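You operate a simulated robot arm through the tools that you are given. There is no shell and no other tool. Be economical: measure what you need, move in short steps, check, and stop when the job is done.

You are at the controls of a simulated robot arm. One attempt, no reset.

Task
Funnel rice into the red square jar to its 100 line and close it.
Fine: bag and funnel back on the table. Set down upright: rice bag.

Only the result counts: the job must be done as asked and must still hold three seconds after the hand-in. Knocking over, shifting, dropping, spilling or breaking anything else fails it.

Robot
A 7-joint arm with a two-finger parallel gripper, fixed in place. Base frame: the origin is at the foot of the arm, x ahead of it, y to its left, z up; the work surface is at about z = 0. Readings come in m, rad, newtons and seconds.
With the tool pointing down near the work surface it reaches from about 0.24 to 0.62 m from the base axis. Its first joint turns from -1.152 to 1.152 rad. Payload 2.6 kg.
The tool frame sits at the grasp point between the pads (the TCP): z along the fingers, y along the line on which they close. The tips reach 0.03 m beyond it. Largest opening 0.094 m; finger width 0.028, thickness 0.01; the body of the gripper, 0.05 by 0.096 m, starts 0.055 m behind the TCP.
Orientation is that of the tool frame in the base frame, as a unit quaternion [x, y, z, w]. With the fingers straight down and closing along the base's y, the tool's x points along the base's -x, its y along +y and its z along -z.

Tools
- The arm moves only by the tool drive_tool. Its argument "increments" is a list of rows, each a list of 3 entries, a list of its own where there are three numbers: the finger opening in m, from 0 to 0.094, then the shift along the tool's x, y, z in m, then the turn, a rotation vector about the tool's x, y, z in rad. In form: [[fingers, [dx, dy, dz], [rx, ry, rz]], ...]. A call has 1 to 12 rows; each row is the pose to reach, as a shift and turn from the pose commanded when the call began, along the tool's axes at that moment. A row lasts 0.2 s, in which the tool goes at most 0.05 m and 0.15 rad; a call with a longer step from one row to the next is refused whole, and so is a gripper value outside its range. Where a pose cannot be reached the arm comes as near as it can. A force on the tool above 40 N (or 10 N above the force at the start of the call, whichever is more), or a blocked arm, ends the call early, and 0.2 s more pass. The fingers move at their own pace (about 0.072 m/s each) and stop on an object; they squeeze with about 36 N. The grip force told is the motor's: it shows also when the fingers shut on nothing. Time passes only in rows, and 0.2 s behind the last, so rows that repeat a pose let the fingers close. It gives the time, the measured TCP pose, the force on the tool (base axes), the opening and the grip force at its end, in the units of the frame above (readings bear some noise), with the torque about the TCP (base axes, N m) and any sound that the robot's microphone picked up.
- Cameras (640 x 400 px; columns grow to the right, rows downward): "scene" is fixed at [-0.0088, 0.4337, 0.546]; the picture's right is [-0.98, -0.20, 0.00], its down [-0.14, 0.69, -0.71] and it looks along [0.14, -0.69, -0.71] (base axes); focal length 214 px, centre (320, 200). "wrist" rides on the gripper at [0.076, 0.014, -0.102] in the tool frame; the picture's right is [-0.18, 0.98, 0.00], its down [-0.75, -0.14, -0.64] and it looks along [-0.63, -0.12, 0.77] (tool axes); focal length 243 px, centre (320, 200). There is no depth. A picture from a camera that has moved, and an enlarged one, comes with that camera's place and axes in the base frame and with its lens. The place of the scene camera against the robot may be out by one fixed shift of up to 0.018 m in any direction.
- camera(camera): a new picture of that camera. No time passes.
- inspect(camera, box): a new picture of the part [left, top, right, bottom] of that camera's present view, enlarged. No time passes.
- finish_job(): hands the job in; it is judged then, once.

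Work in short steps. Places have to be worked out from the pictures, the camera data and where the tool is seen: move nearer, look again, correct. Check each grasp and each placing, and mend what went wrong. You have 120 turns and 68 pictures in all, those below and enlarged ones among them. Open the gripper and draw the arm clear of the work before you hand the job in, unless the task says otherwise; then end with one line.

The tools are called as name(argument=value, ...) on one line, values as JSON. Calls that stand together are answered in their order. drive_tool: Moves the arm, as the interface text tells. Its arguments: {"type":"object","properties":{"increments":{"type":"array"}},"required":["increments"]} The other tools are called the same way: camera (camera) takes a picture; inspect (camera, box) takes an enlarged picture of a part of a camera's view; finish_job () hands the job in.

At the start:

```text
time: 0.0
ee_pos: [0.2973, -0.1679, 0.375]
orientation: [0.001, 1.0, 0.0, 0.001]
contact_force: [0.3, -0.2, -0.5]
torque: [-0.02, 0.0, 0.0]
gripper_width: 0.0939
grip_force: 0.1
```

scene: 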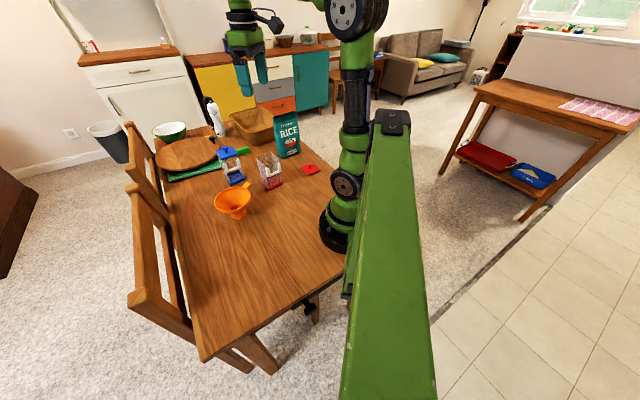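
wrist: 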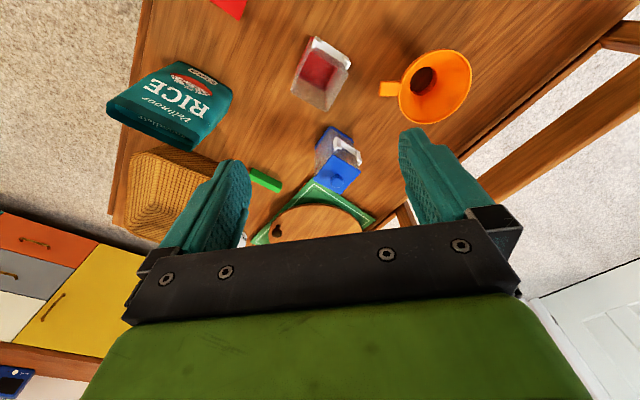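

I start by enlarging the work area in both views to see the jar, bag, funnel and lid.

inspect(camera="scene", box=[150, 90, 350, 230])

inspect(camera="wrist", box=[90, 0, 500, 250])

```text
2.86 times, centred on (250, 160) of scene
camera zoom: at [-0.0088, 0.4337, 0.546], right [-0.98, -0.2, 0.0], down [-0.14, 0.69, -0.71], along [0.14, -0.69, -0.71], focal length 613 px, centre (520, 314)
```

zoom: 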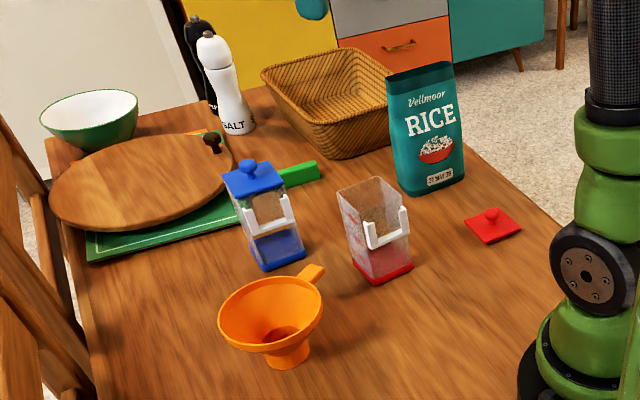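

```text
1.56 times, centred on (295, 125) of wrist
camera zoom: at [0.2219, -0.1536, 0.4774], right [0.18, 0.98, 0.0], down [0.75, -0.14, 0.64], along [0.63, -0.12, -0.77], focal length 379 px, centre (359, 317)
```

zoom: 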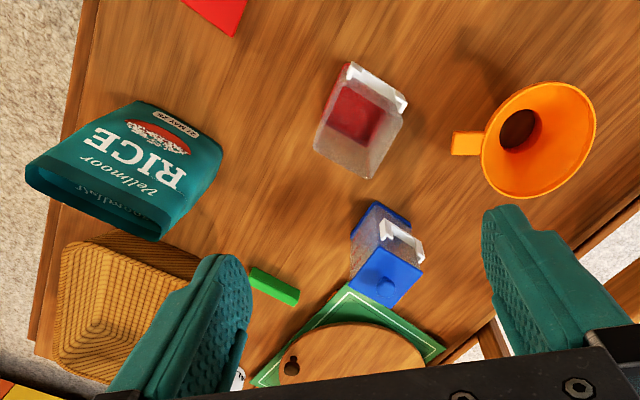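

Closer look at the jars, lid and funnel from both cameras to see markings and the white parts.

inspect(camera="scene", box=[215, 140, 295, 195])

inspect(camera="wrist", box=[270, 20, 390, 130])

```text
7.27 times, centred on (255, 168) of scene
camera zoom: at [-0.0088, 0.4337, 0.546], right [-0.98, -0.2, 0.0], down [-0.14, 0.69, -0.71], along [0.14, -0.69, -0.71], focal length 1560 px, centre (793, 436)
```

zoom: 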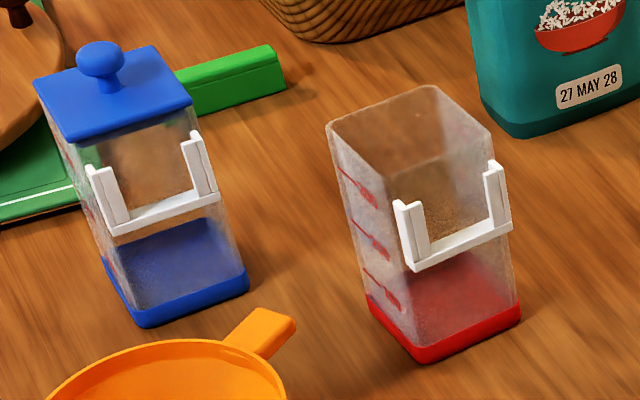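

```text
3.64 times, centred on (330, 75) of wrist
camera zoom: at [0.2219, -0.1536, 0.4774], right [0.18, 0.98, 0.0], down [0.75, -0.14, 0.64], along [0.63, -0.12, -0.77], focal length 882 px, centre (284, 654)
```

zoom: 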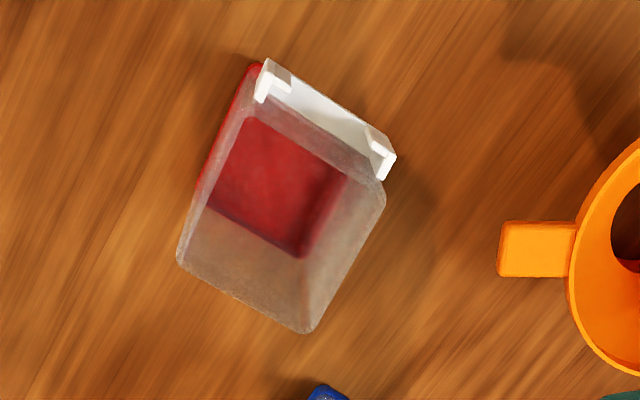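

The enlargements render sharply, so I zoom far in on the jar's scale, the funnel and the lid.

inspect(camera="scene", box=[253, 150, 285, 190])

inspect(camera="scene", box=[210, 175, 260, 225])

inspect(camera="scene", box=[270, 105, 340, 180])

```text
10.00 times, centred on (269, 170) of scene
camera zoom: at [-0.0088, 0.4337, 0.546], right [-0.98, -0.2, 0.0], down [-0.14, 0.69, -0.71], along [0.14, -0.69, -0.71], focal length 2145 px, centre (830, 500)
```

zoom: 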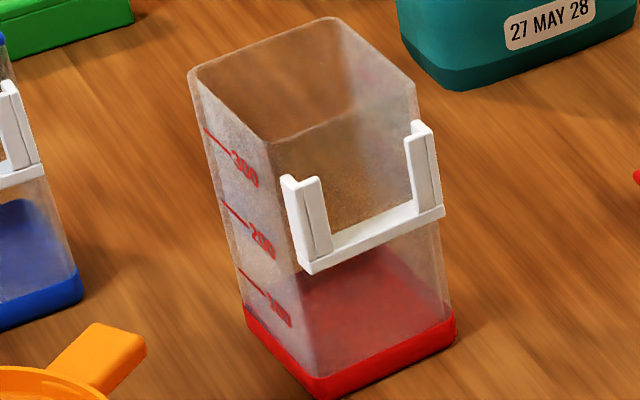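

```text
8.00 times, centred on (235, 200) of scene
camera zoom: at [-0.0088, 0.4337, 0.546], right [-0.98, -0.2, 0.0], down [-0.14, 0.69, -0.71], along [0.14, -0.69, -0.71], focal length 1716 px, centre (1000, 200)
```

zoom: 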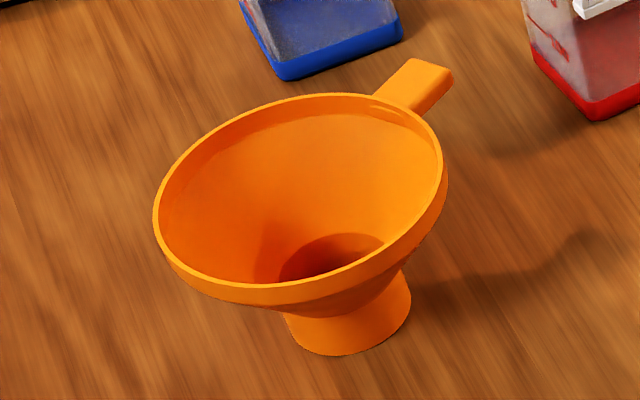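

```text
5.33 times, centred on (305, 142) of scene
camera zoom: at [-0.0088, 0.4337, 0.546], right [-0.98, -0.2, 0.0], down [-0.14, 0.69, -0.71], along [0.14, -0.69, -0.71], focal length 1144 px, centre (400, 507)
```

zoom: 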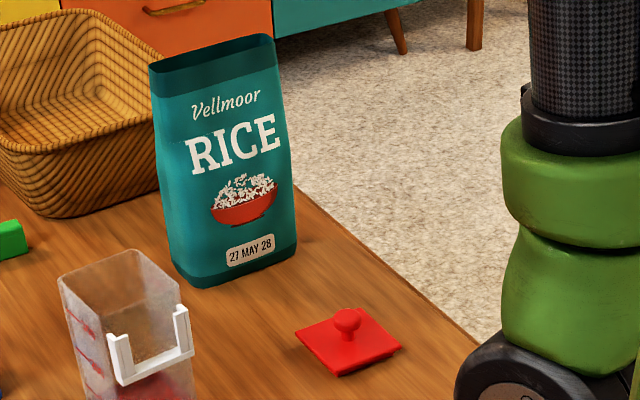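

Jar sits near (0.31,-0.17) turned about 45°, scale 100/200/300 on its +x+y face, 100 being the lowest. The funnel is at about (0.355,0) with its tab pointing to -y, so I go above the tab with the fingers turned 90° and look from near.

drive_tool(increments=[[0.07, [-0.005, 0.009, 0.014], [0, 0, 0.143]], [0.07, [-0.01, 0.018, 0.028], [0, 0, 0.286]], [0.07, [-0.015, 0.027, 0.042], [0, 0, 0.429]], [0.07, [-0.02, 0.036, 0.056], [0, 0, 0.572]], [0.07, [-0.025, 0.045, 0.07], [0, 0, 0.715]], [0.07, [-0.03, 0.054, 0.084], [0, 0, 0.858]], [0.07, [-0.035, 0.063, 0.098], [0, 0, 1.0]], [0.07, [-0.04, 0.072, 0.112], [0, 0, 1.143]], [0.07, [-0.045, 0.081, 0.126], [0, 0, 1.286]], [0.07, [-0.05, 0.09, 0.14], [0, 0, 1.43]], [0.07, [-0.053, 0.098, 0.155], [0, 0, 1.571]]])

camera(camera="wrist")

```text
time: 2.4
ee_pos: [0.3511, -0.0684, 0.2204]
orientation: [0.707, 0.707, 0.0, 0.0]
contact_force: [-0.4, -0.3, 0.1]
torque: [-0.03, -0.02, 0.0]
gripper_width: 0.0701
grip_force: 0.0
```

```text
58 pictures are left
camera wrist: at [0.3658, 0.0067, 0.3225], right [0.98, -0.19, 0.0], down [-0.14, -0.75, 0.64], along [-0.12, -0.63, -0.77], focal length 243 px, centre (320, 200)
```

wrist: 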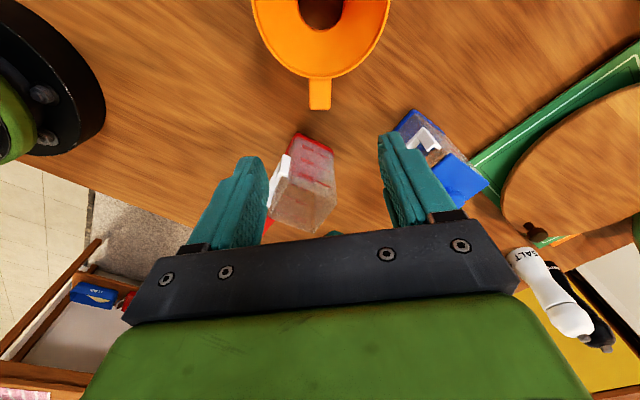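

Tab: centre about (0.3505,-0.071), z≈0.066, width 0.022, turned ~10.5° from -y. I align and descend onto it with the fingers open.

drive_tool(increments=[[0.06, [-0.001, 0.0, 0.03], [0, 0, 0.1]], [0.06, [-0.002, 0.0, 0.06], [0, 0, 0.185]], [0.06, [-0.0026, -0.0006, 0.1], [0, 0, 0.185]], [0.06, [-0.0026, -0.0006, 0.13], [0, 0, 0.185]]])

camera(camera="wrist")

inspect(camera="scene", box=[190, 140, 290, 225])

```text
time: 3.4
ee_pos: [0.3502, -0.0718, 0.0906]
orientation: [0.769, 0.639, 0.0, 0.0]
contact_force: [-0.5, 0.4, 0.4]
torque: [0.01, 0.01, 0.0]
gripper_width: 0.0599
grip_force: 0.0
```

```text
57 pictures are left
camera wrist: at [0.3785, 0.0002, 0.1923], right [0.93, -0.36, 0.0], down [-0.28, -0.71, 0.64], along [-0.23, -0.6, -0.77], focal length 243 px, centre (320, 200)
```

wrist: 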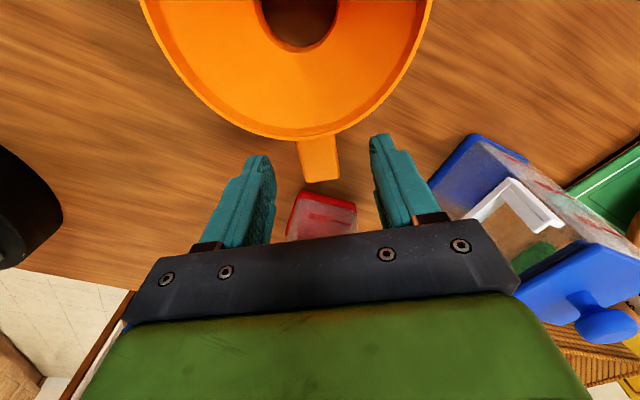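

```text
4.71 times, centred on (240, 182) of scene
camera zoom: at [-0.0089, 0.4337, 0.546], right [-0.98, -0.2, 0.0], down [-0.14, 0.69, -0.71], along [0.14, -0.69, -0.71], focal length 1009 px, centre (696, 282)
```

zoom: 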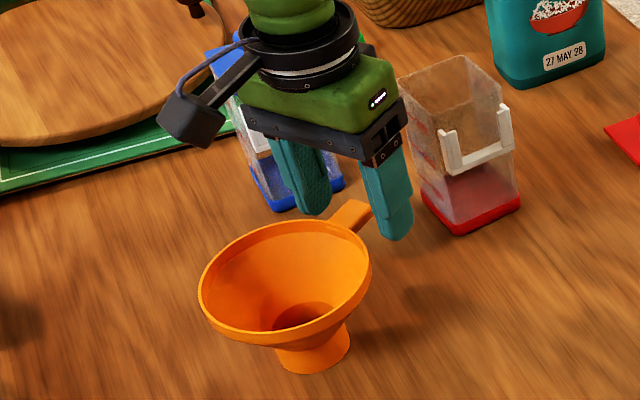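

The tab is centred between the fingers; I lower to z≈0.064 and close.

drive_tool(increments=[[0.06, [0, 0.001, 0.0266], [0, 0, 0]], [0.01, [0, 0.001, 0.0266], [0, 0, 0]], [0.01, [0, 0.001, 0.0266], [0, 0, 0]], [0.01, [0, 0.001, 0.0266], [0, 0, 0]], [0.01, [0, 0.001, 0.0266], [0, 0, 0]]])

inspect(camera="scene", box=[190, 140, 290, 225])

```text
time: 4.6
ee_pos: [0.3498, -0.0722, 0.0638]
orientation: [0.769, 0.639, 0.0, 0.001]
contact_force: [-0.3, 0.0, 0.7]
torque: [-0.06, -0.01, 0.02]
gripper_width: 0.0249
grip_force: 36.1
```

```text
4.71 times, centred on (240, 182) of scene
camera zoom: at [-0.0088, 0.4337, 0.546], right [-0.98, -0.2, 0.0], down [-0.14, 0.69, -0.71], along [0.14, -0.69, -0.71], focal length 1009 px, centre (696, 282)
```

zoom: 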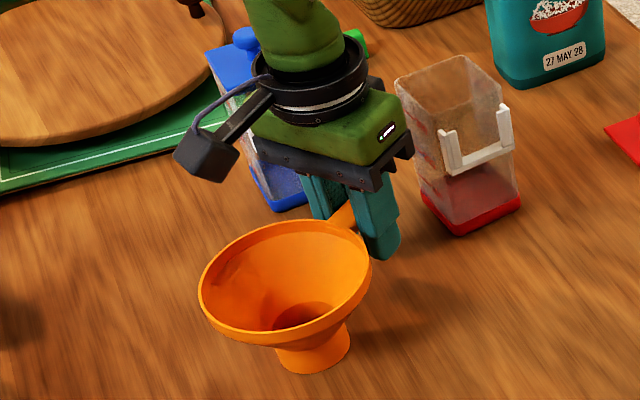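

Funnel gripped (0.025 m). I lift it 0.15 m and carry it over the jar (centre ≈(0.311,-0.173)), the spout centre lying 0.072 m ahead of the TCP, then compare in the scene view.

drive_tool(increments=[[0.01, [0, 0, -0.03], [0, 0, 0]], [0.01, [0, 0, -0.07], [0, 0, 0]], [0.01, [0, 0, -0.11], [0, 0, 0]], [0.01, [0, 0, -0.15], [0, 0, 0]], [0.01, [-0.03, -0.003, -0.15], [0, 0, 0]], [0.01, [-0.07, -0.008, -0.15], [0, 0, 0]], [0.01, [-0.11, -0.012, -0.15], [0, 0, 0]], [0.01, [-0.15, -0.016, -0.15], [0, 0, 0]], [0.01, [-0.1787, -0.0195, -0.15], [0, 0, 0]], [0.01, [-0.1787, -0.0195, -0.15], [0, 0, 0]]])

inspect(camera="scene", box=[220, 110, 310, 190])

camera(camera="wrist")

```text
time: 6.8
ee_pos: [0.299, -0.2442, 0.2145]
orientation: [0.769, 0.64, 0.001, -0.001]
contact_force: [0.7, 0.7, -0.1]
torque: [0.0, -0.03, 0.02]
gripper_width: 0.01
grip_force: 0.1
```

```text
5.00 times, centred on (265, 150) of scene
camera zoom: at [-0.0088, 0.4337, 0.546], right [-0.98, -0.2, 0.0], down [-0.14, 0.69, -0.71], along [0.14, -0.69, -0.71], focal length 1072 px, centre (595, 450)
```

zoom: 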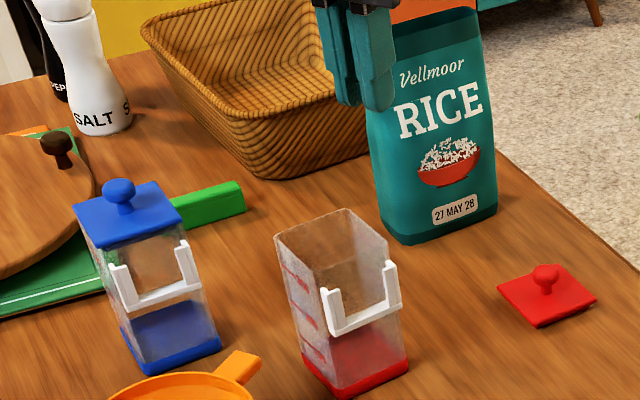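

```text
53 pictures are left
camera wrist: at [0.3273, -0.1724, 0.3163], right [0.93, -0.36, 0.0], down [-0.28, -0.72, 0.64], along [-0.23, -0.6, -0.77], focal length 243 px, centre (320, 200)
```

wrist: 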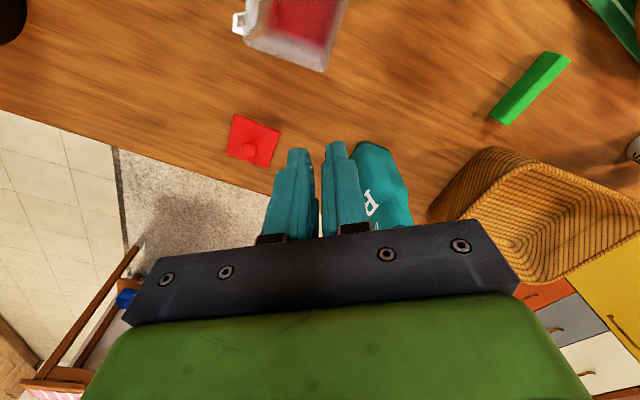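

The funnel slipped out of the fingers; let me see where it is now.

inspect(camera="scene", box=[190, 150, 290, 235])

```text
4.71 times, centred on (240, 192) of scene
camera zoom: at [-0.0088, 0.4337, 0.546], right [-0.98, -0.2, 0.0], down [-0.14, 0.69, -0.71], along [0.14, -0.69, -0.71], focal length 1009 px, centre (696, 235)
```

zoom: 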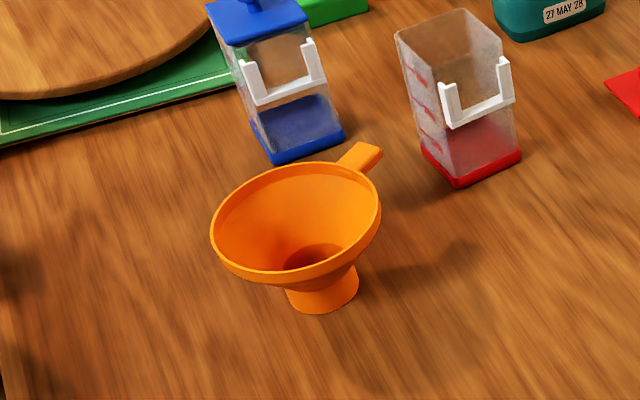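

The funnel stands upright, only shifted ~13 mm. I go back above its tab, open, and look from near to understand the tab's shape.

drive_tool(increments=[[0.06, [0.04, 0.005, 0.0], [0, 0, 0]], [0.06, [0.08, 0.01, 0.0], [0, 0, 0]], [0.06, [0.12, 0.015, 0.02], [0, 0, 0]], [0.06, [0.15, 0.02, 0.05], [0, 0, 0]], [0.06, [0.166, 0.0228, 0.09], [0, 0, 0]], [0.06, [0.166, 0.0228, 0.09], [0, 0, 0]]])

inspect(camera="wrist", box=[200, 60, 440, 210])

inspect(camera="scene", box=[230, 165, 280, 205])

```text
time: 8.2
ee_pos: [0.3544, -0.0853, 0.1231]
orientation: [0.77, 0.638, -0.001, 0.0]
contact_force: [0.1, -0.7, 0.7]
torque: [-0.01, 0.03, 0.02]
gripper_width: 0.0599
grip_force: 0.1
```

```text
2.67 times, centred on (320, 135) of wrist
camera zoom: at [0.3811, -0.013, 0.2254], right [0.93, -0.36, 0.0], down [-0.28, -0.71, 0.64], along [-0.23, -0.6, -0.77], focal length 647 px, centre (320, 373)
```

zoom: 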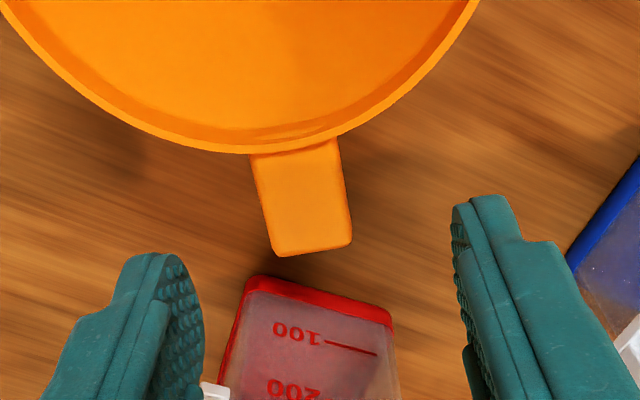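

```text
10.00 times, centred on (255, 185) of scene
camera zoom: at [-0.0089, 0.4337, 0.546], right [-0.98, -0.2, 0.0], down [-0.14, 0.69, -0.71], along [0.14, -0.69, -0.71], focal length 2145 px, centre (970, 350)
```

zoom: 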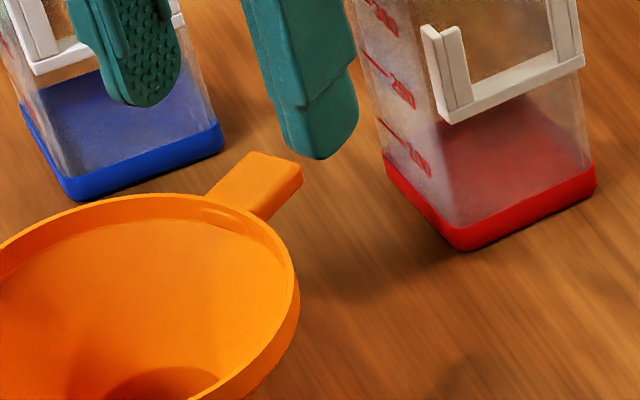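

Tab spans about (0.3536,-0.067) to (0.348,-0.095). I re-grip a bit nearer the rim, and this time lift only a little, slowly, to check.

drive_tool(increments=[[0.06, [0.0035, -0.0043, 0.02], [0, 0, 0.015]], [0.06, [0.0035, -0.0043, 0.045], [0, 0, 0.015]], [0.06, [0.0035, -0.0043, 0.062], [0, 0, 0.015]], [0.0, [0.0035, -0.0043, 0.062], [0, 0, 0.015]], [0.0, [0.0035, -0.0043, 0.062], [0, 0, 0.015]], [0.0, [0.0035, -0.0043, 0.062], [0, 0, 0.015]], [0.0, [0.0035, -0.0043, 0.062], [0, 0, 0.015]]])

drive_tool(increments=[[0.0, [0, 0, -0.003], [0, 0, 0]], [0.0, [0, 0, -0.006], [0, 0, 0]], [0.0, [0, 0, -0.009], [0, 0, 0]], [0.0, [0, 0, -0.012], [0, 0, 0]]])

inspect(camera="scene", box=[200, 155, 290, 225])

```text
time: 9.8
ee_pos: [0.3489, -0.0816, 0.0616]
orientation: [0.774, 0.634, 0.0, 0.001]
contact_force: [0.2, -0.4, -0.5]
torque: [-0.03, 0.0, 0.0]
gripper_width: 0.0254
grip_force: 36.1
```

```text
time: 10.8
ee_pos: [0.3494, -0.0803, 0.0736]
orientation: [0.774, 0.634, 0.0, 0.001]
contact_force: [-0.5, 0.2, 0.4]
torque: [-0.03, 0.01, -0.03]
gripper_width: 0.0255
grip_force: 35.7
```

```text
5.71 times, centred on (245, 190) of scene
camera zoom: at [-0.0088, 0.4337, 0.546], right [-0.98, -0.2, 0.0], down [-0.14, 0.69, -0.71], along [0.14, -0.69, -0.71], focal length 1226 px, centre (749, 257)
```

zoom: 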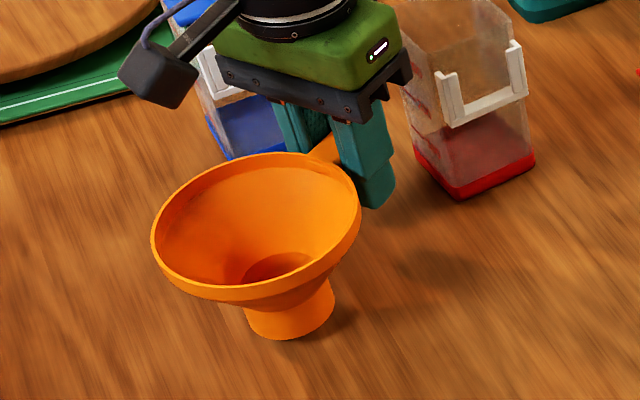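

It did lift (spout bottom moved up ~8 mm in image), so I continue slowly and watch the opening.

drive_tool(increments=[[0.0, [0, 0, -0.005], [0, 0, 0]], [0.0, [0, 0, -0.012], [0, 0, 0]], [0.0, [0, 0, -0.02], [0, 0, 0]], [0.0, [0, 0, -0.03], [0, 0, 0]], [0.0, [0, 0, -0.04], [0, 0, 0]], [0.0, [0, 0, -0.05], [0, 0, 0]], [0.0, [0, 0, -0.06], [0, 0, 0]], [0.0, [0, 0, -0.07], [0, 0, 0]], [0.0, [0, 0, -0.08], [0, 0, 0]], [0.0, [0, 0, -0.09], [0, 0, 0]], [0.0, [0, 0, -0.1], [0, 0, 0]], [0.0, [0, 0, -0.105], [0, 0, 0]]])

```text
time: 13.4
ee_pos: [0.3486, -0.0815, 0.1795]
orientation: [0.774, 0.634, 0.0, 0.0]
contact_force: [0.5, -0.2, -1.0]
torque: [-0.04, 0.04, -0.01]
gripper_width: 0.0254
grip_force: 35.7
```

Grip holds. Raise a little more and carry slowly over the jar.

drive_tool(increments=[[0.0, [0, 0, -0.008], [0, 0, 0]], [0.0, [0, 0, -0.016], [0, 0, 0]], [0.0, [-0.005, 0, -0.025], [0, 0, 0]], [0.0, [-0.015, -0.001, -0.03], [0, 0, 0]], [0.0, [-0.03, -0.003, -0.03], [0, 0, 0]], [0.0, [-0.048, -0.005, -0.03], [0, 0, 0]], [0.0, [-0.066, -0.007, -0.03], [0, 0, 0]], [0.0, [-0.084, -0.009, -0.03], [0, 0, 0]], [0.0, [-0.102, -0.011, -0.03], [0, 0, 0]], [0.0, [-0.118, -0.013, -0.03], [0, 0, 0]], [0.0, [-0.13, -0.0145, -0.03], [0, 0, 0]], [0.0, [-0.135, -0.015, -0.03], [0, 0, 0]]])

drive_tool(increments=[[0.0, [-0.01, -0.001, 0], [0, 0, 0]], [0.0, [-0.02, -0.0025, 0], [0, 0, 0]], [0.0, [-0.027, -0.0035, 0], [0, 0, 0]], [0.0, [-0.03, -0.0036, 0], [0, 0, 0]], [0.0, [-0.03, -0.0036, 0], [0, 0, 0]]])

inspect(camera="scene", box=[225, 110, 305, 190])

camera(camera="wrist")

```text
time: 16.0
ee_pos: [0.3057, -0.21, 0.2095]
orientation: [0.774, 0.634, 0.0, -0.001]
contact_force: [0.0, -0.2, -0.8]
torque: [-0.07, 0.01, 0.04]
gripper_width: 0.0257
grip_force: 36.0
```

```text
time: 17.2
ee_pos: [0.2979, -0.2399, 0.2099]
orientation: [0.774, 0.633, 0.0, 0.0]
contact_force: [0.5, -0.4, -0.8]
torque: [-0.03, 0.0, -0.02]
gripper_width: 0.0256
grip_force: 35.9
```

```text
5.00 times, centred on (265, 150) of scene
camera zoom: at [-0.0088, 0.4337, 0.546], right [-0.98, -0.2, 0.0], down [-0.14, 0.69, -0.71], along [0.14, -0.69, -0.71], focal length 1072 px, centre (595, 450)
```

zoom: 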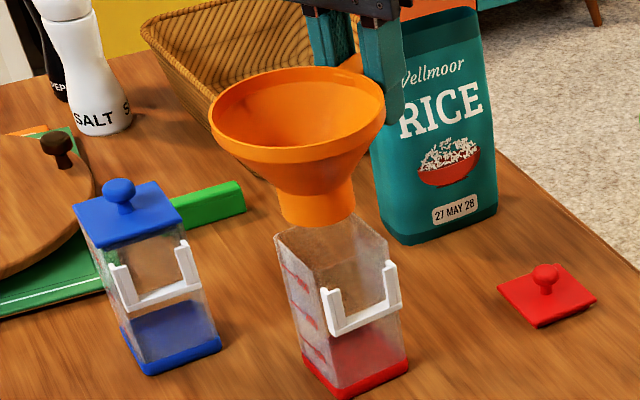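

```text
47 pictures are left
camera wrist: at [0.327, -0.168, 0.311], right [0.93, -0.38, 0.0], down [-0.29, -0.71, 0.64], along [-0.24, -0.59, -0.77], focal length 243 px, centre (320, 200)
```

wrist: 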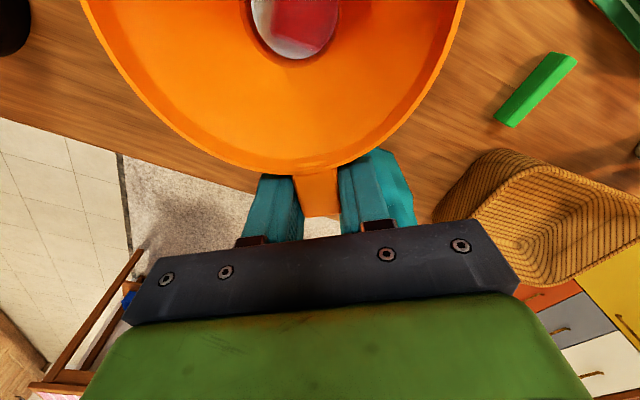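

Spout is nearly over the jar opening. I zoom in to measure the remaining offset.

inspect(camera="scene", box=[250, 140, 290, 170])

inspect(camera="wrist", box=[220, 0, 380, 90])

```text
13.33 times, centred on (270, 155) of scene
camera zoom: at [-0.0088, 0.4337, 0.546], right [-0.98, -0.2, 0.0], down [-0.14, 0.69, -0.71], along [0.14, -0.69, -0.71], focal length 2860 px, centre (987, 800)
```

zoom: 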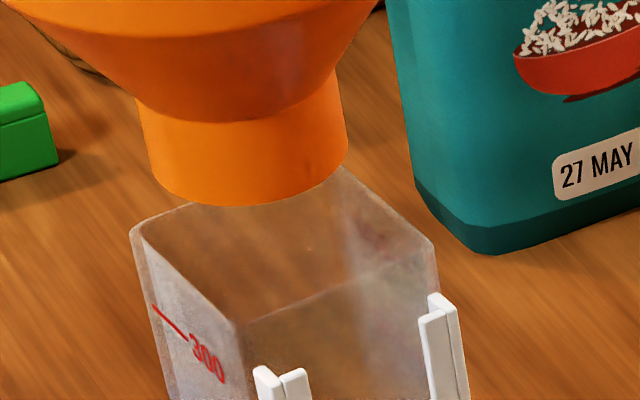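

```text
4.00 times, centred on (300, 45) of wrist
camera zoom: at [0.327, -0.168, 0.311], right [0.93, -0.38, 0.0], down [-0.29, -0.71, 0.64], along [-0.24, -0.59, -0.77], focal length 970 px, centre (400, 820)
```

zoom: 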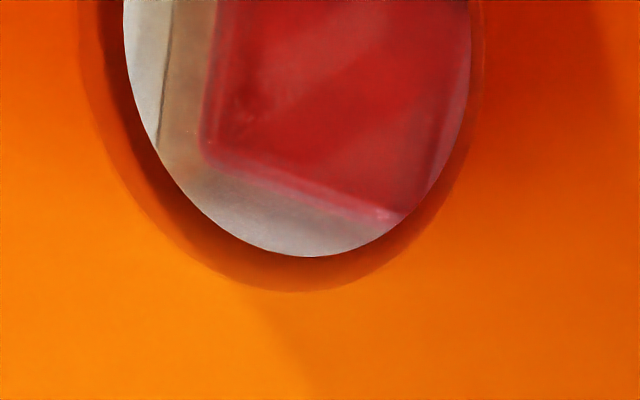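

Estimates of the remaining offset disagree by a few millimetres, so I move the funnel sideways by 0.085 m to see the jar rim unobstructed from the wrist.

drive_tool(increments=[[0.0, [0, 0.01, 0], [0, 0, 0]], [0.0, [0, 0.025, 0], [0, 0, 0]], [0.0, [0, 0.04, 0], [0, 0, 0]], [0.0, [0, 0.055, 0], [0, 0, 0]], [0.0, [0, 0.07, 0], [0, 0, 0]], [0.0, [0, 0.08, 0], [0, 0, 0]], [0.0, [0, 0.085, 0], [0, 0, 0]], [0.0, [0, 0.085, 0], [0, 0, 0]]])

inspect(camera="wrist", box=[100, 0, 300, 120])

inspect(camera="scene", box=[225, 110, 305, 190])

```text
time: 19.0
ee_pos: [0.3806, -0.255, 0.2081]
orientation: [0.774, 0.633, 0.0, 0.0]
contact_force: [1.0, -0.2, -1.5]
torque: [-0.05, 0.01, 0.0]
gripper_width: 0.0254
grip_force: 35.8
```

```text
3.20 times, centred on (200, 60) of wrist
camera zoom: at [0.4104, -0.1846, 0.3106], right [0.93, -0.38, 0.0], down [-0.29, -0.71, 0.64], along [-0.24, -0.59, -0.77], focal length 776 px, centre (704, 648)
```

zoom: 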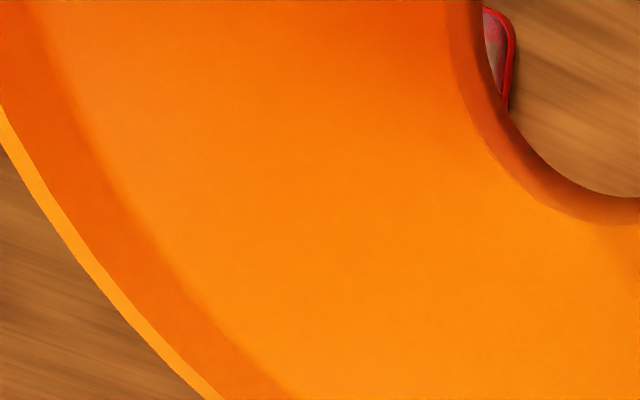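

```text
5.00 times, centred on (265, 150) of scene
camera zoom: at [-0.0088, 0.4337, 0.546], right [-0.98, -0.2, 0.0], down [-0.14, 0.69, -0.71], along [0.14, -0.69, -0.71], focal length 1072 px, centre (595, 450)
```

zoom: 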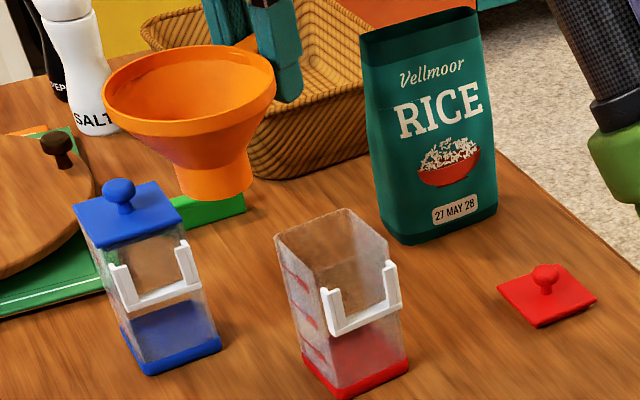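

The side view was masked, but consistent calculation (the table-standing funnel as reference) gives jar centre ≈(0.3105,-0.173) and the spout 0.072 ahead of TCP. I return with that correction and lower to just above the rim.

drive_tool(increments=[[0.0, [-0.001, -0.01, 0], [0, 0, 0]], [0.0, [-0.002, -0.025, 0], [0, 0, 0]], [0.0, [-0.003, -0.04, 0], [0, 0, 0]], [0.0, [-0.004, -0.055, 0], [0, 0, 0]], [0.0, [-0.005, -0.07, 0], [0, 0, 0]], [0.0, [-0.0061, -0.08, 0], [0, 0, 0]], [0.0, [-0.0061, -0.0851, 0], [0, 0, 0]], [0.0, [-0.0061, -0.0851, 0.008], [0, 0, 0]], [0.0, [-0.0061, -0.0851, 0.016], [0, 0, 0]], [0.0, [-0.0061, -0.0851, 0.024], [0, 0, 0]], [0.0, [-0.0061, -0.0851, 0.027], [0, 0, 0]]])

inspect(camera="scene", box=[250, 140, 290, 170])

```text
time: 21.4
ee_pos: [0.2955, -0.2444, 0.1809]
orientation: [0.774, 0.633, 0.0, 0.0]
contact_force: [-0.3, 0.0, -0.2]
torque: [-0.06, 0.03, -0.07]
gripper_width: 0.0255
grip_force: 36.2
```

```text
13.33 times, centred on (270, 155) of scene
camera zoom: at [-0.0088, 0.4337, 0.546], right [-0.98, -0.2, 0.0], down [-0.14, 0.69, -0.71], along [0.14, -0.69, -0.71], focal length 2860 px, centre (987, 800)
```

zoom: 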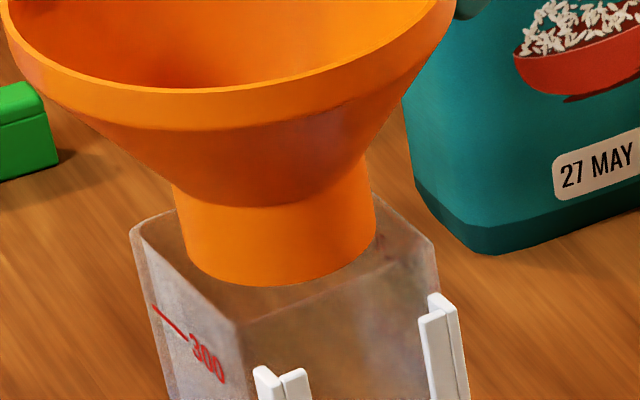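

The spout bottom seems centred in the rim within ~2–3 mm (slightly to +y). I nudge 1.5 mm to -y and lower gently, watching force.

drive_tool(increments=[[0.0, [-0.0015, 0.0, 0.001], [0, 0, 0]], [0.0, [-0.0015, 0.0, 0.003], [0, 0, 0]], [0.0, [-0.0015, 0.0, 0.005], [0, 0, 0]], [0.0, [-0.0015, 0.0, 0.007], [0, 0, 0]], [0.0, [-0.0015, 0.0, 0.009], [0, 0, 0]]])

inspect(camera="scene", box=[250, 140, 290, 170])

```text
time: 22.6
ee_pos: [0.2963, -0.244, 0.1734]
orientation: [0.773, 0.634, 0.0, 0.0]
contact_force: [0.3, 0.2, -1.8]
torque: [-0.04, 0.01, -0.02]
gripper_width: 0.0259
grip_force: 35.6
```

```text
13.33 times, centred on (270, 155) of scene
camera zoom: at [-0.0088, 0.4337, 0.546], right [-0.98, -0.2, 0.0], down [-0.14, 0.69, -0.71], along [0.14, -0.69, -0.71], focal length 2860 px, centre (987, 800)
```

zoom: 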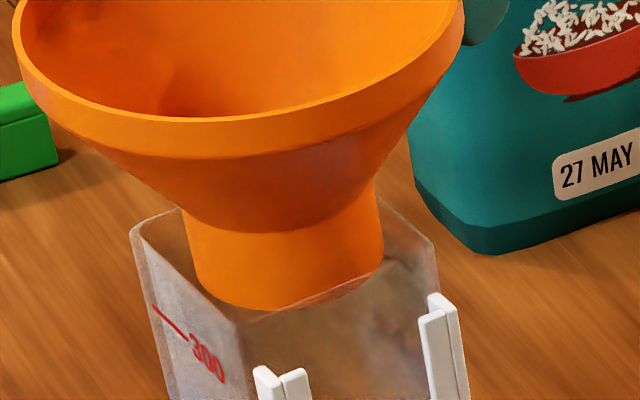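

The spout has entered the jar with no contact force; I keep lowering.

drive_tool(increments=[[0.0, [0, 0, 0.002], [0, 0, 0]], [0.0, [0, 0, 0.004], [0, 0, 0]], [0.0, [0, 0, 0.006], [0, 0, 0]], [0.0, [0, 0, 0.008], [0, 0, 0]], [0.0, [0, 0, 0.01], [0, 0, 0]], [0.0, [0, 0, 0.012], [0, 0, 0]]])

inspect(camera="scene", box=[250, 140, 290, 170])

```text
time: 24.0
ee_pos: [0.2954, -0.2465, 0.1612]
orientation: [0.774, 0.633, 0.0, 0.0]
contact_force: [0.2, -0.5, -0.1]
torque: [-0.02, -0.02, 0.01]
gripper_width: 0.0252
grip_force: 36.2
```

```text
13.33 times, centred on (270, 155) of scene
camera zoom: at [-0.0088, 0.4337, 0.546], right [-0.98, -0.2, 0.0], down [-0.14, 0.69, -0.71], along [0.14, -0.69, -0.71], focal length 2860 px, centre (987, 800)
```

zoom: 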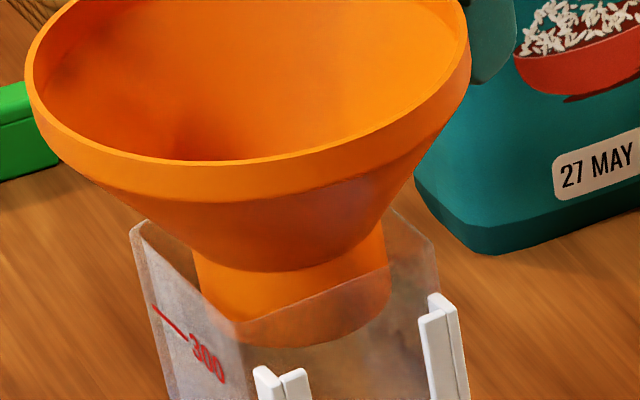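

Continuing down; the cone's neck is ~9 mm above the rim, so it should seat soon.

drive_tool(increments=[[0.0, [0, 0, 0.002], [0, 0, 0]], [0.0, [0, 0, 0.004], [0, 0, 0]], [0.0, [0, 0, 0.006], [0, 0, 0]], [0.0, [0, 0, 0.0075], [0, 0, 0]], [0.0, [0, 0, 0.009], [0, 0, 0]]])

inspect(camera="scene", box=[240, 130, 296, 190])

```text
time: 25.2
ee_pos: [0.2952, -0.2461, 0.1514]
orientation: [0.774, 0.634, 0.0, 0.0]
contact_force: [-0.5, 0.9, 0.6]
torque: [0.06, 0.03, 0.01]
gripper_width: 0.0257
grip_force: 36.2
```

```text
6.67 times, centred on (268, 160) of scene
camera zoom: at [-0.0089, 0.4337, 0.546], right [-0.98, -0.2, 0.0], down [-0.14, 0.69, -0.71], along [0.14, -0.69, -0.71], focal length 1430 px, centre (667, 467)
```

zoom: 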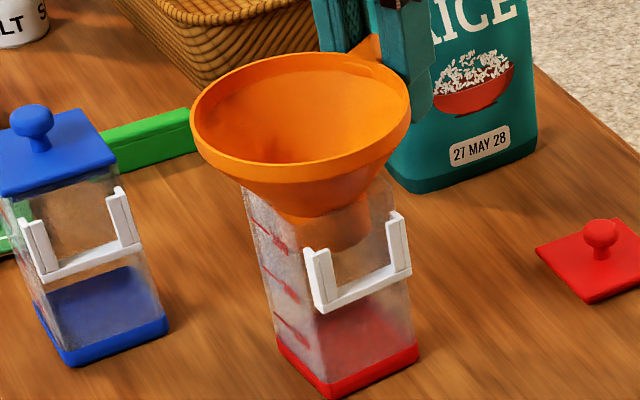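

Torque changed sign slightly, maybe first contact. A few more 1 mm steps.

drive_tool(increments=[[0.0, [0, 0, 0.001], [0, 0, 0]], [0.0, [0, 0, 0.002], [0, 0, 0]]])

```text
time: 25.8
ee_pos: [0.2969, -0.245, 0.151]
orientation: [0.774, 0.634, 0.001, 0.001]
contact_force: [-0.5, 3.6, 10.5]
torque: [0.63, -0.1, 0.06]
gripper_width: 0.0256
grip_force: 35.7
```

Seated (10 N). I ease back 1.5 mm to unload, then open the fingers gradually.

drive_tool(increments=[[0.0, [0, 0, -0.0015], [0, 0, 0]], [0.0, [0, 0, -0.0015], [0, 0, 0]], [0.03, [0, 0, -0.0015], [0, 0, 0]], [0.04, [0, 0, -0.0015], [0, 0, 0]], [0.05, [0, 0, -0.0015], [0, 0, 0]], [0.05, [0, 0, -0.0015], [0, 0, 0]]])

inspect(camera="scene", box=[240, 130, 296, 190])

```text
time: 27.2
ee_pos: [0.2962, -0.2473, 0.1511]
orientation: [0.774, 0.633, 0.0, -0.001]
contact_force: [-0.3, -0.1, 0.3]
torque: [-0.03, -0.02, 0.02]
gripper_width: 0.0498
grip_force: 0.0
```

```text
6.67 times, centred on (268, 160) of scene
camera zoom: at [-0.0088, 0.4337, 0.546], right [-0.98, -0.2, 0.0], down [-0.14, 0.69, -0.71], along [0.14, -0.69, -0.71], focal length 1430 px, centre (667, 467)
```

zoom: 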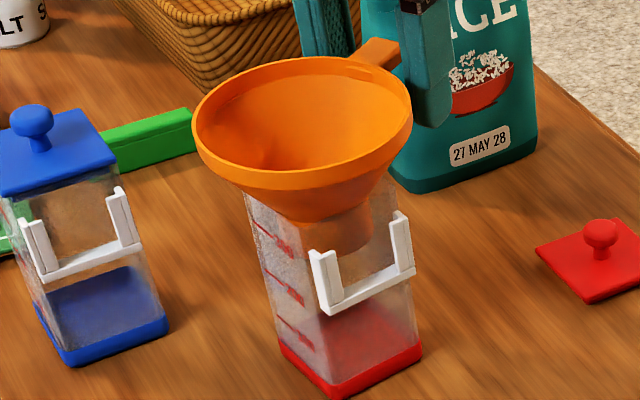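

Funnel rests in the jar. I lift straight up, then look at the bag.

drive_tool(increments=[[0.05, [0, 0, -0.01], [0, 0, 0]], [0.05, [0, 0, -0.03], [0, 0, 0]], [0.05, [0, 0, -0.06], [0, 0, 0]], [0.094, [0, 0, -0.1], [0, 0, 0]], [0.094, [0, 0, -0.15], [0, 0, 0]], [0.094, [0, 0, -0.2], [0, 0, 0]], [0.094, [0.03, 0, -0.23], [0, 0, 0]], [0.094, [0.03, 0, -0.23], [0, 0, 0]]])

camera(camera="wrist")

```text
time: 29.0
ee_pos: [0.3009, -0.2169, 0.3824]
orientation: [0.774, 0.634, 0.001, -0.001]
contact_force: [1.1, 0.2, 0.5]
torque: [0.02, 0.0, 0.01]
gripper_width: 0.0941
grip_force: 0.1
```

```text
37 pictures are left
camera wrist: at [0.3312, -0.1456, 0.484], right [0.93, -0.38, 0.0], down [-0.29, -0.71, 0.64], along [-0.24, -0.6, -0.77], focal length 243 px, centre (320, 200)
```

wrist: 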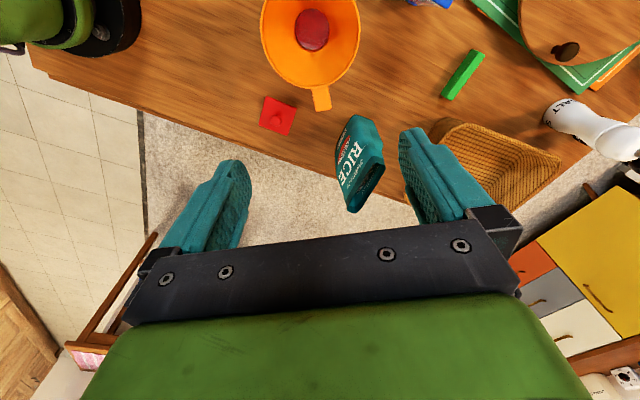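

inspect(camera="wrist", box=[240, 60, 480, 220])

```text
2.50 times, centred on (360, 140) of wrist
camera zoom: at [0.3312, -0.1456, 0.484], right [0.93, -0.38, 0.0], down [-0.29, -0.71, 0.64], along [-0.24, -0.6, -0.77], focal length 606 px, centre (220, 350)
```

zoom: 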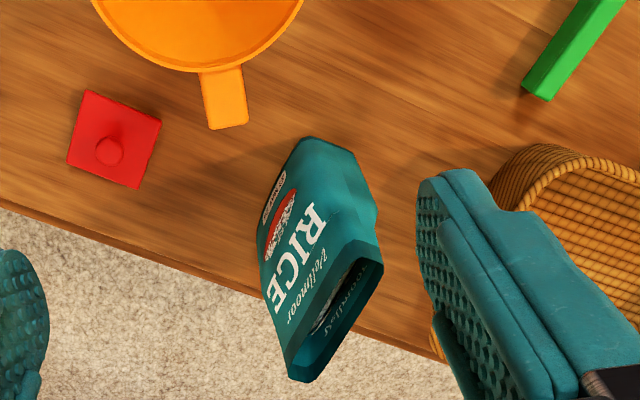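

Bag: mouth centre ≈(0.31,-0.376,0.192), width axis at ~47°, about 0.05 thick. I'll grip it from its +x+y narrow side with the hand pitched ~30° below horizontal, camera on top. First I turn the tool in the air.

drive_tool(increments=[[0.094, [0, 0, 0], [0, 0, -0.145]], [0.094, [0, 0, 0], [0, 0, -0.29]], [0.094, [0, 0, 0], [0, 0, -0.435]], [0.094, [0, 0, 0], [0, 0, -0.58]], [0.094, [0, 0, 0], [0, 0, -0.725]], [0.094, [0, 0, 0], [0, 0, -0.87]], [0.094, [0, 0, 0], [0, 0, -1.015]], [0.094, [0, 0, 0], [0, 0, -1.16]], [0.094, [0, 0, 0], [0, 0, -1.305]], [0.094, [0, 0, 0], [0, 0, -1.45]], [0.094, [0, 0, 0], [0, 0, -1.595]], [0.094, [0, 0, 0], [0, 0, -1.74]]])

drive_tool(increments=[[0.094, [0, 0, 0], [0, 0, -0.145]], [0.094, [0, 0, 0], [0, 0, -0.29]], [0.094, [0, 0, 0], [0, 0, -0.435]], [0.094, [0, 0, 0], [0, 0, -0.58]], [0.094, [0, 0, 0], [0, 0, -0.725]], [0.094, [0, 0, 0], [0, 0, -0.852]]])

```text
time: 31.6
ee_pos: [0.3016, -0.217, 0.3819]
orientation: [0.015, 1.0, 0.0, 0.0]
contact_force: [0.7, -0.2, 0.0]
torque: [-0.03, 0.02, -0.03]
gripper_width: 0.0939
grip_force: 0.2
```

```text
time: 33.0
ee_pos: [0.3006, -0.2179, 0.3823]
orientation: [-0.402, 0.916, 0.0, 0.0]
contact_force: [0.2, -0.4, -0.2]
torque: [-0.01, 0.01, 0.03]
gripper_width: 0.0938
grip_force: 0.2
```

Now I tilt the fingers towards the bag while moving to a standoff point beside and above it, testing reach.

drive_tool(increments=[[0.094, [-0.005, -0.015, 0], [0, 0.13, 0]], [0.094, [-0.01, -0.03, 0], [0, 0.26, 0]], [0.094, [-0.015, -0.045, 0], [0, 0.39, 0]], [0.094, [-0.02, -0.06, 0], [0, 0.52, 0]], [0.094, [-0.025, -0.075, 0.01], [0, 0.65, 0]], [0.094, [-0.03, -0.09, 0.02], [0, 0.78, 0]], [0.094, [-0.036, -0.105, 0.035], [0, 0.91, 0]], [0.094, [-0.042, -0.119, 0.05], [0, 1.047, 0]], [0.094, [-0.042, -0.119, 0.05], [0, 1.047, 0]]])

camera(camera="wrist")

camera(camera="scene")

```text
time: 35.0
ee_pos: [0.4168, -0.2681, 0.3315]
orientation: [-0.346, 0.794, -0.2, -0.459]
contact_force: [0.1, -0.1, 0.0]
torque: [0.06, 0.01, -0.01]
gripper_width: 0.0938
grip_force: 0.0
```

```text
35 pictures are left
camera wrist: at [0.442, -0.2208, 0.4477], right [-0.66, 0.74, -0.16], down [0.74, 0.59, -0.33], along [-0.15, -0.34, -0.93], focal length 243 px, centre (320, 200)
```

wrist: 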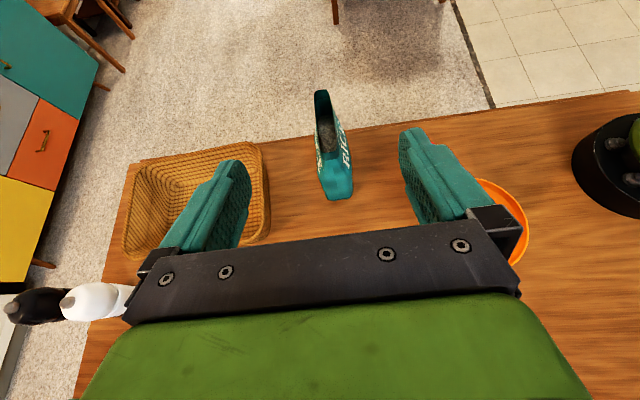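

```text
34 pictures are left
```

scene: 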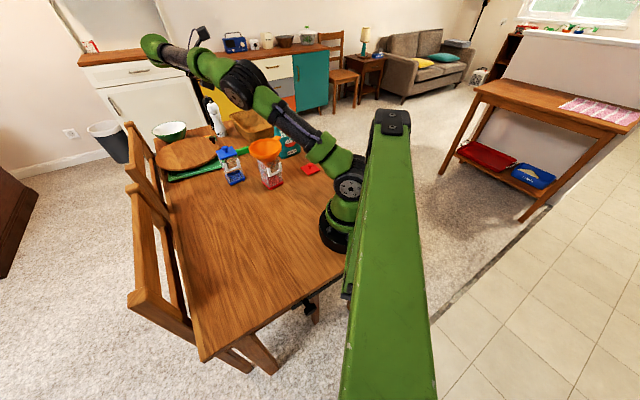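

Pose reached exactly. I zoom on the bag to line up its mid-plane with the fingers.

inspect(camera="wrist", box=[260, 70, 400, 220])

```text
2.67 times, centred on (330, 145) of wrist
camera zoom: at [0.442, -0.2208, 0.4477], right [-0.66, 0.74, -0.16], down [0.74, 0.59, -0.33], along [-0.15, -0.34, -0.93], focal length 647 px, centre (293, 347)
```

zoom: 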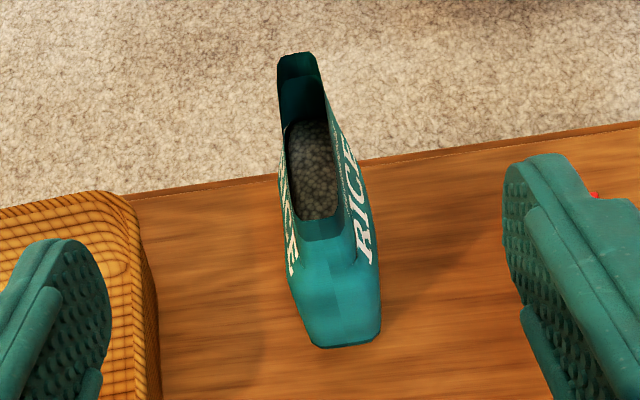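

Bag mid-plane is aligned with the fingers to ~2 mm and its width axis matches 47.5°. I descend to a pre-grip point and slide in along the finger direction, stopping short for a check.

drive_tool(increments=[[0.094, [-0.03, -0.0004, 0.025], [0, 0, 0]], [0.094, [-0.06, -0.0008, 0.05], [0, 0, 0]], [0.094, [-0.09, -0.0012, 0.075], [0, 0, 0]], [0.094, [-0.122, -0.0016, 0.0978], [0, 0, 0]], [0.094, [-0.122, -0.0016, 0.13], [0, 0, 0]], [0.094, [-0.122, -0.0016, 0.155], [0, 0, 0]], [0.094, [-0.122, -0.0016, 0.165], [0, 0, 0]]])

camera(camera="wrist")

```text
time: 36.6
ee_pos: [0.362, -0.3271, 0.142]
orientation: [-0.346, 0.794, -0.2, -0.459]
contact_force: [0.2, -0.3, -0.3]
torque: [-0.02, -0.01, 0.03]
gripper_width: 0.0939
grip_force: 0.0
```

```text
32 pictures are left
camera wrist: at [0.3867, -0.2823, 0.2597], right [-0.66, 0.74, -0.16], down [0.74, 0.59, -0.33], along [-0.15, -0.34, -0.93], focal length 243 px, centre (320, 200)
```

wrist: 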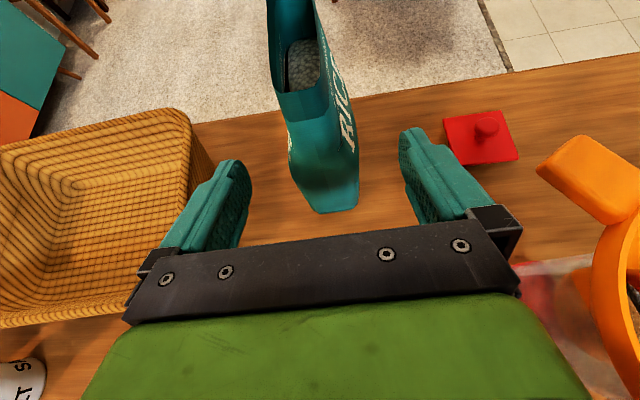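

Bag is centred between the fingers. Advance 0.063 m and close.

drive_tool(increments=[[0.094, [0, 0, 0.03], [0, 0, 0]], [0.094, [0, 0, 0.055], [0, 0, 0]], [0.094, [0, 0, 0.063], [0, 0, 0]], [0.07, [0, 0, 0.063], [0, 0, 0]], [0.03, [0, 0, 0.063], [0, 0, 0]], [0.0, [0, 0, 0.063], [0, 0, 0]], [0.0, [0, 0, 0.063], [0, 0, 0]], [0.0, [0, 0, 0.063], [0, 0, 0]]])

camera(camera="wrist")

```text
time: 38.4
ee_pos: [0.3254, -0.3682, 0.1114]
orientation: [-0.346, 0.794, -0.199, -0.458]
contact_force: [-1.0, -1.1, -0.5]
torque: [-0.13, 0.08, 0.06]
gripper_width: 0.0569
grip_force: 36.2
```

```text
31 pictures are left
camera wrist: at [0.3499, -0.3221, 0.228], right [-0.66, 0.74, -0.16], down [0.74, 0.59, -0.33], along [-0.15, -0.34, -0.93], focal length 243 px, centre (320, 200)
```

wrist: 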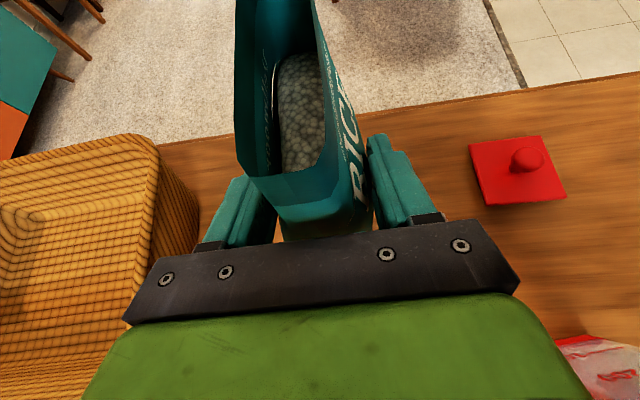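

Firm grip (0.057 m) with rice visible inside. Slow 2 cm test lift.

drive_tool(increments=[[0.0, [0.0043, 0, -0.0025], [0, 0, 0]], [0.0, [0.0087, 0, -0.005], [0, 0, 0]], [0.0, [0.013, 0, -0.0075], [0, 0, 0]], [0.0, [0.0173, 0, -0.01], [0, 0, 0]], [0.0, [0.0173, 0, -0.01], [0, 0, 0]]])

camera(camera="wrist")

```text
time: 39.6
ee_pos: [0.3254, -0.3679, 0.1323]
orientation: [-0.346, 0.794, -0.199, -0.458]
contact_force: [1.2, 0.4, -4.6]
torque: [0.1, -0.03, 0.03]
gripper_width: 0.057
grip_force: 35.8
```

```text
30 pictures are left
camera wrist: at [0.3502, -0.3217, 0.2485], right [-0.66, 0.74, -0.16], down [0.74, 0.59, -0.33], along [-0.15, -0.34, -0.93], focal length 243 px, centre (320, 200)
```

wrist: 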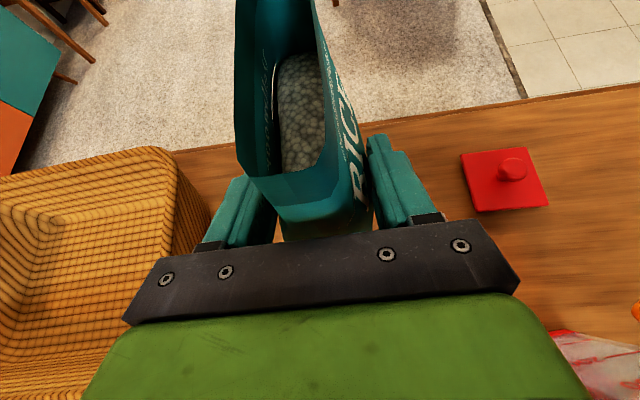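

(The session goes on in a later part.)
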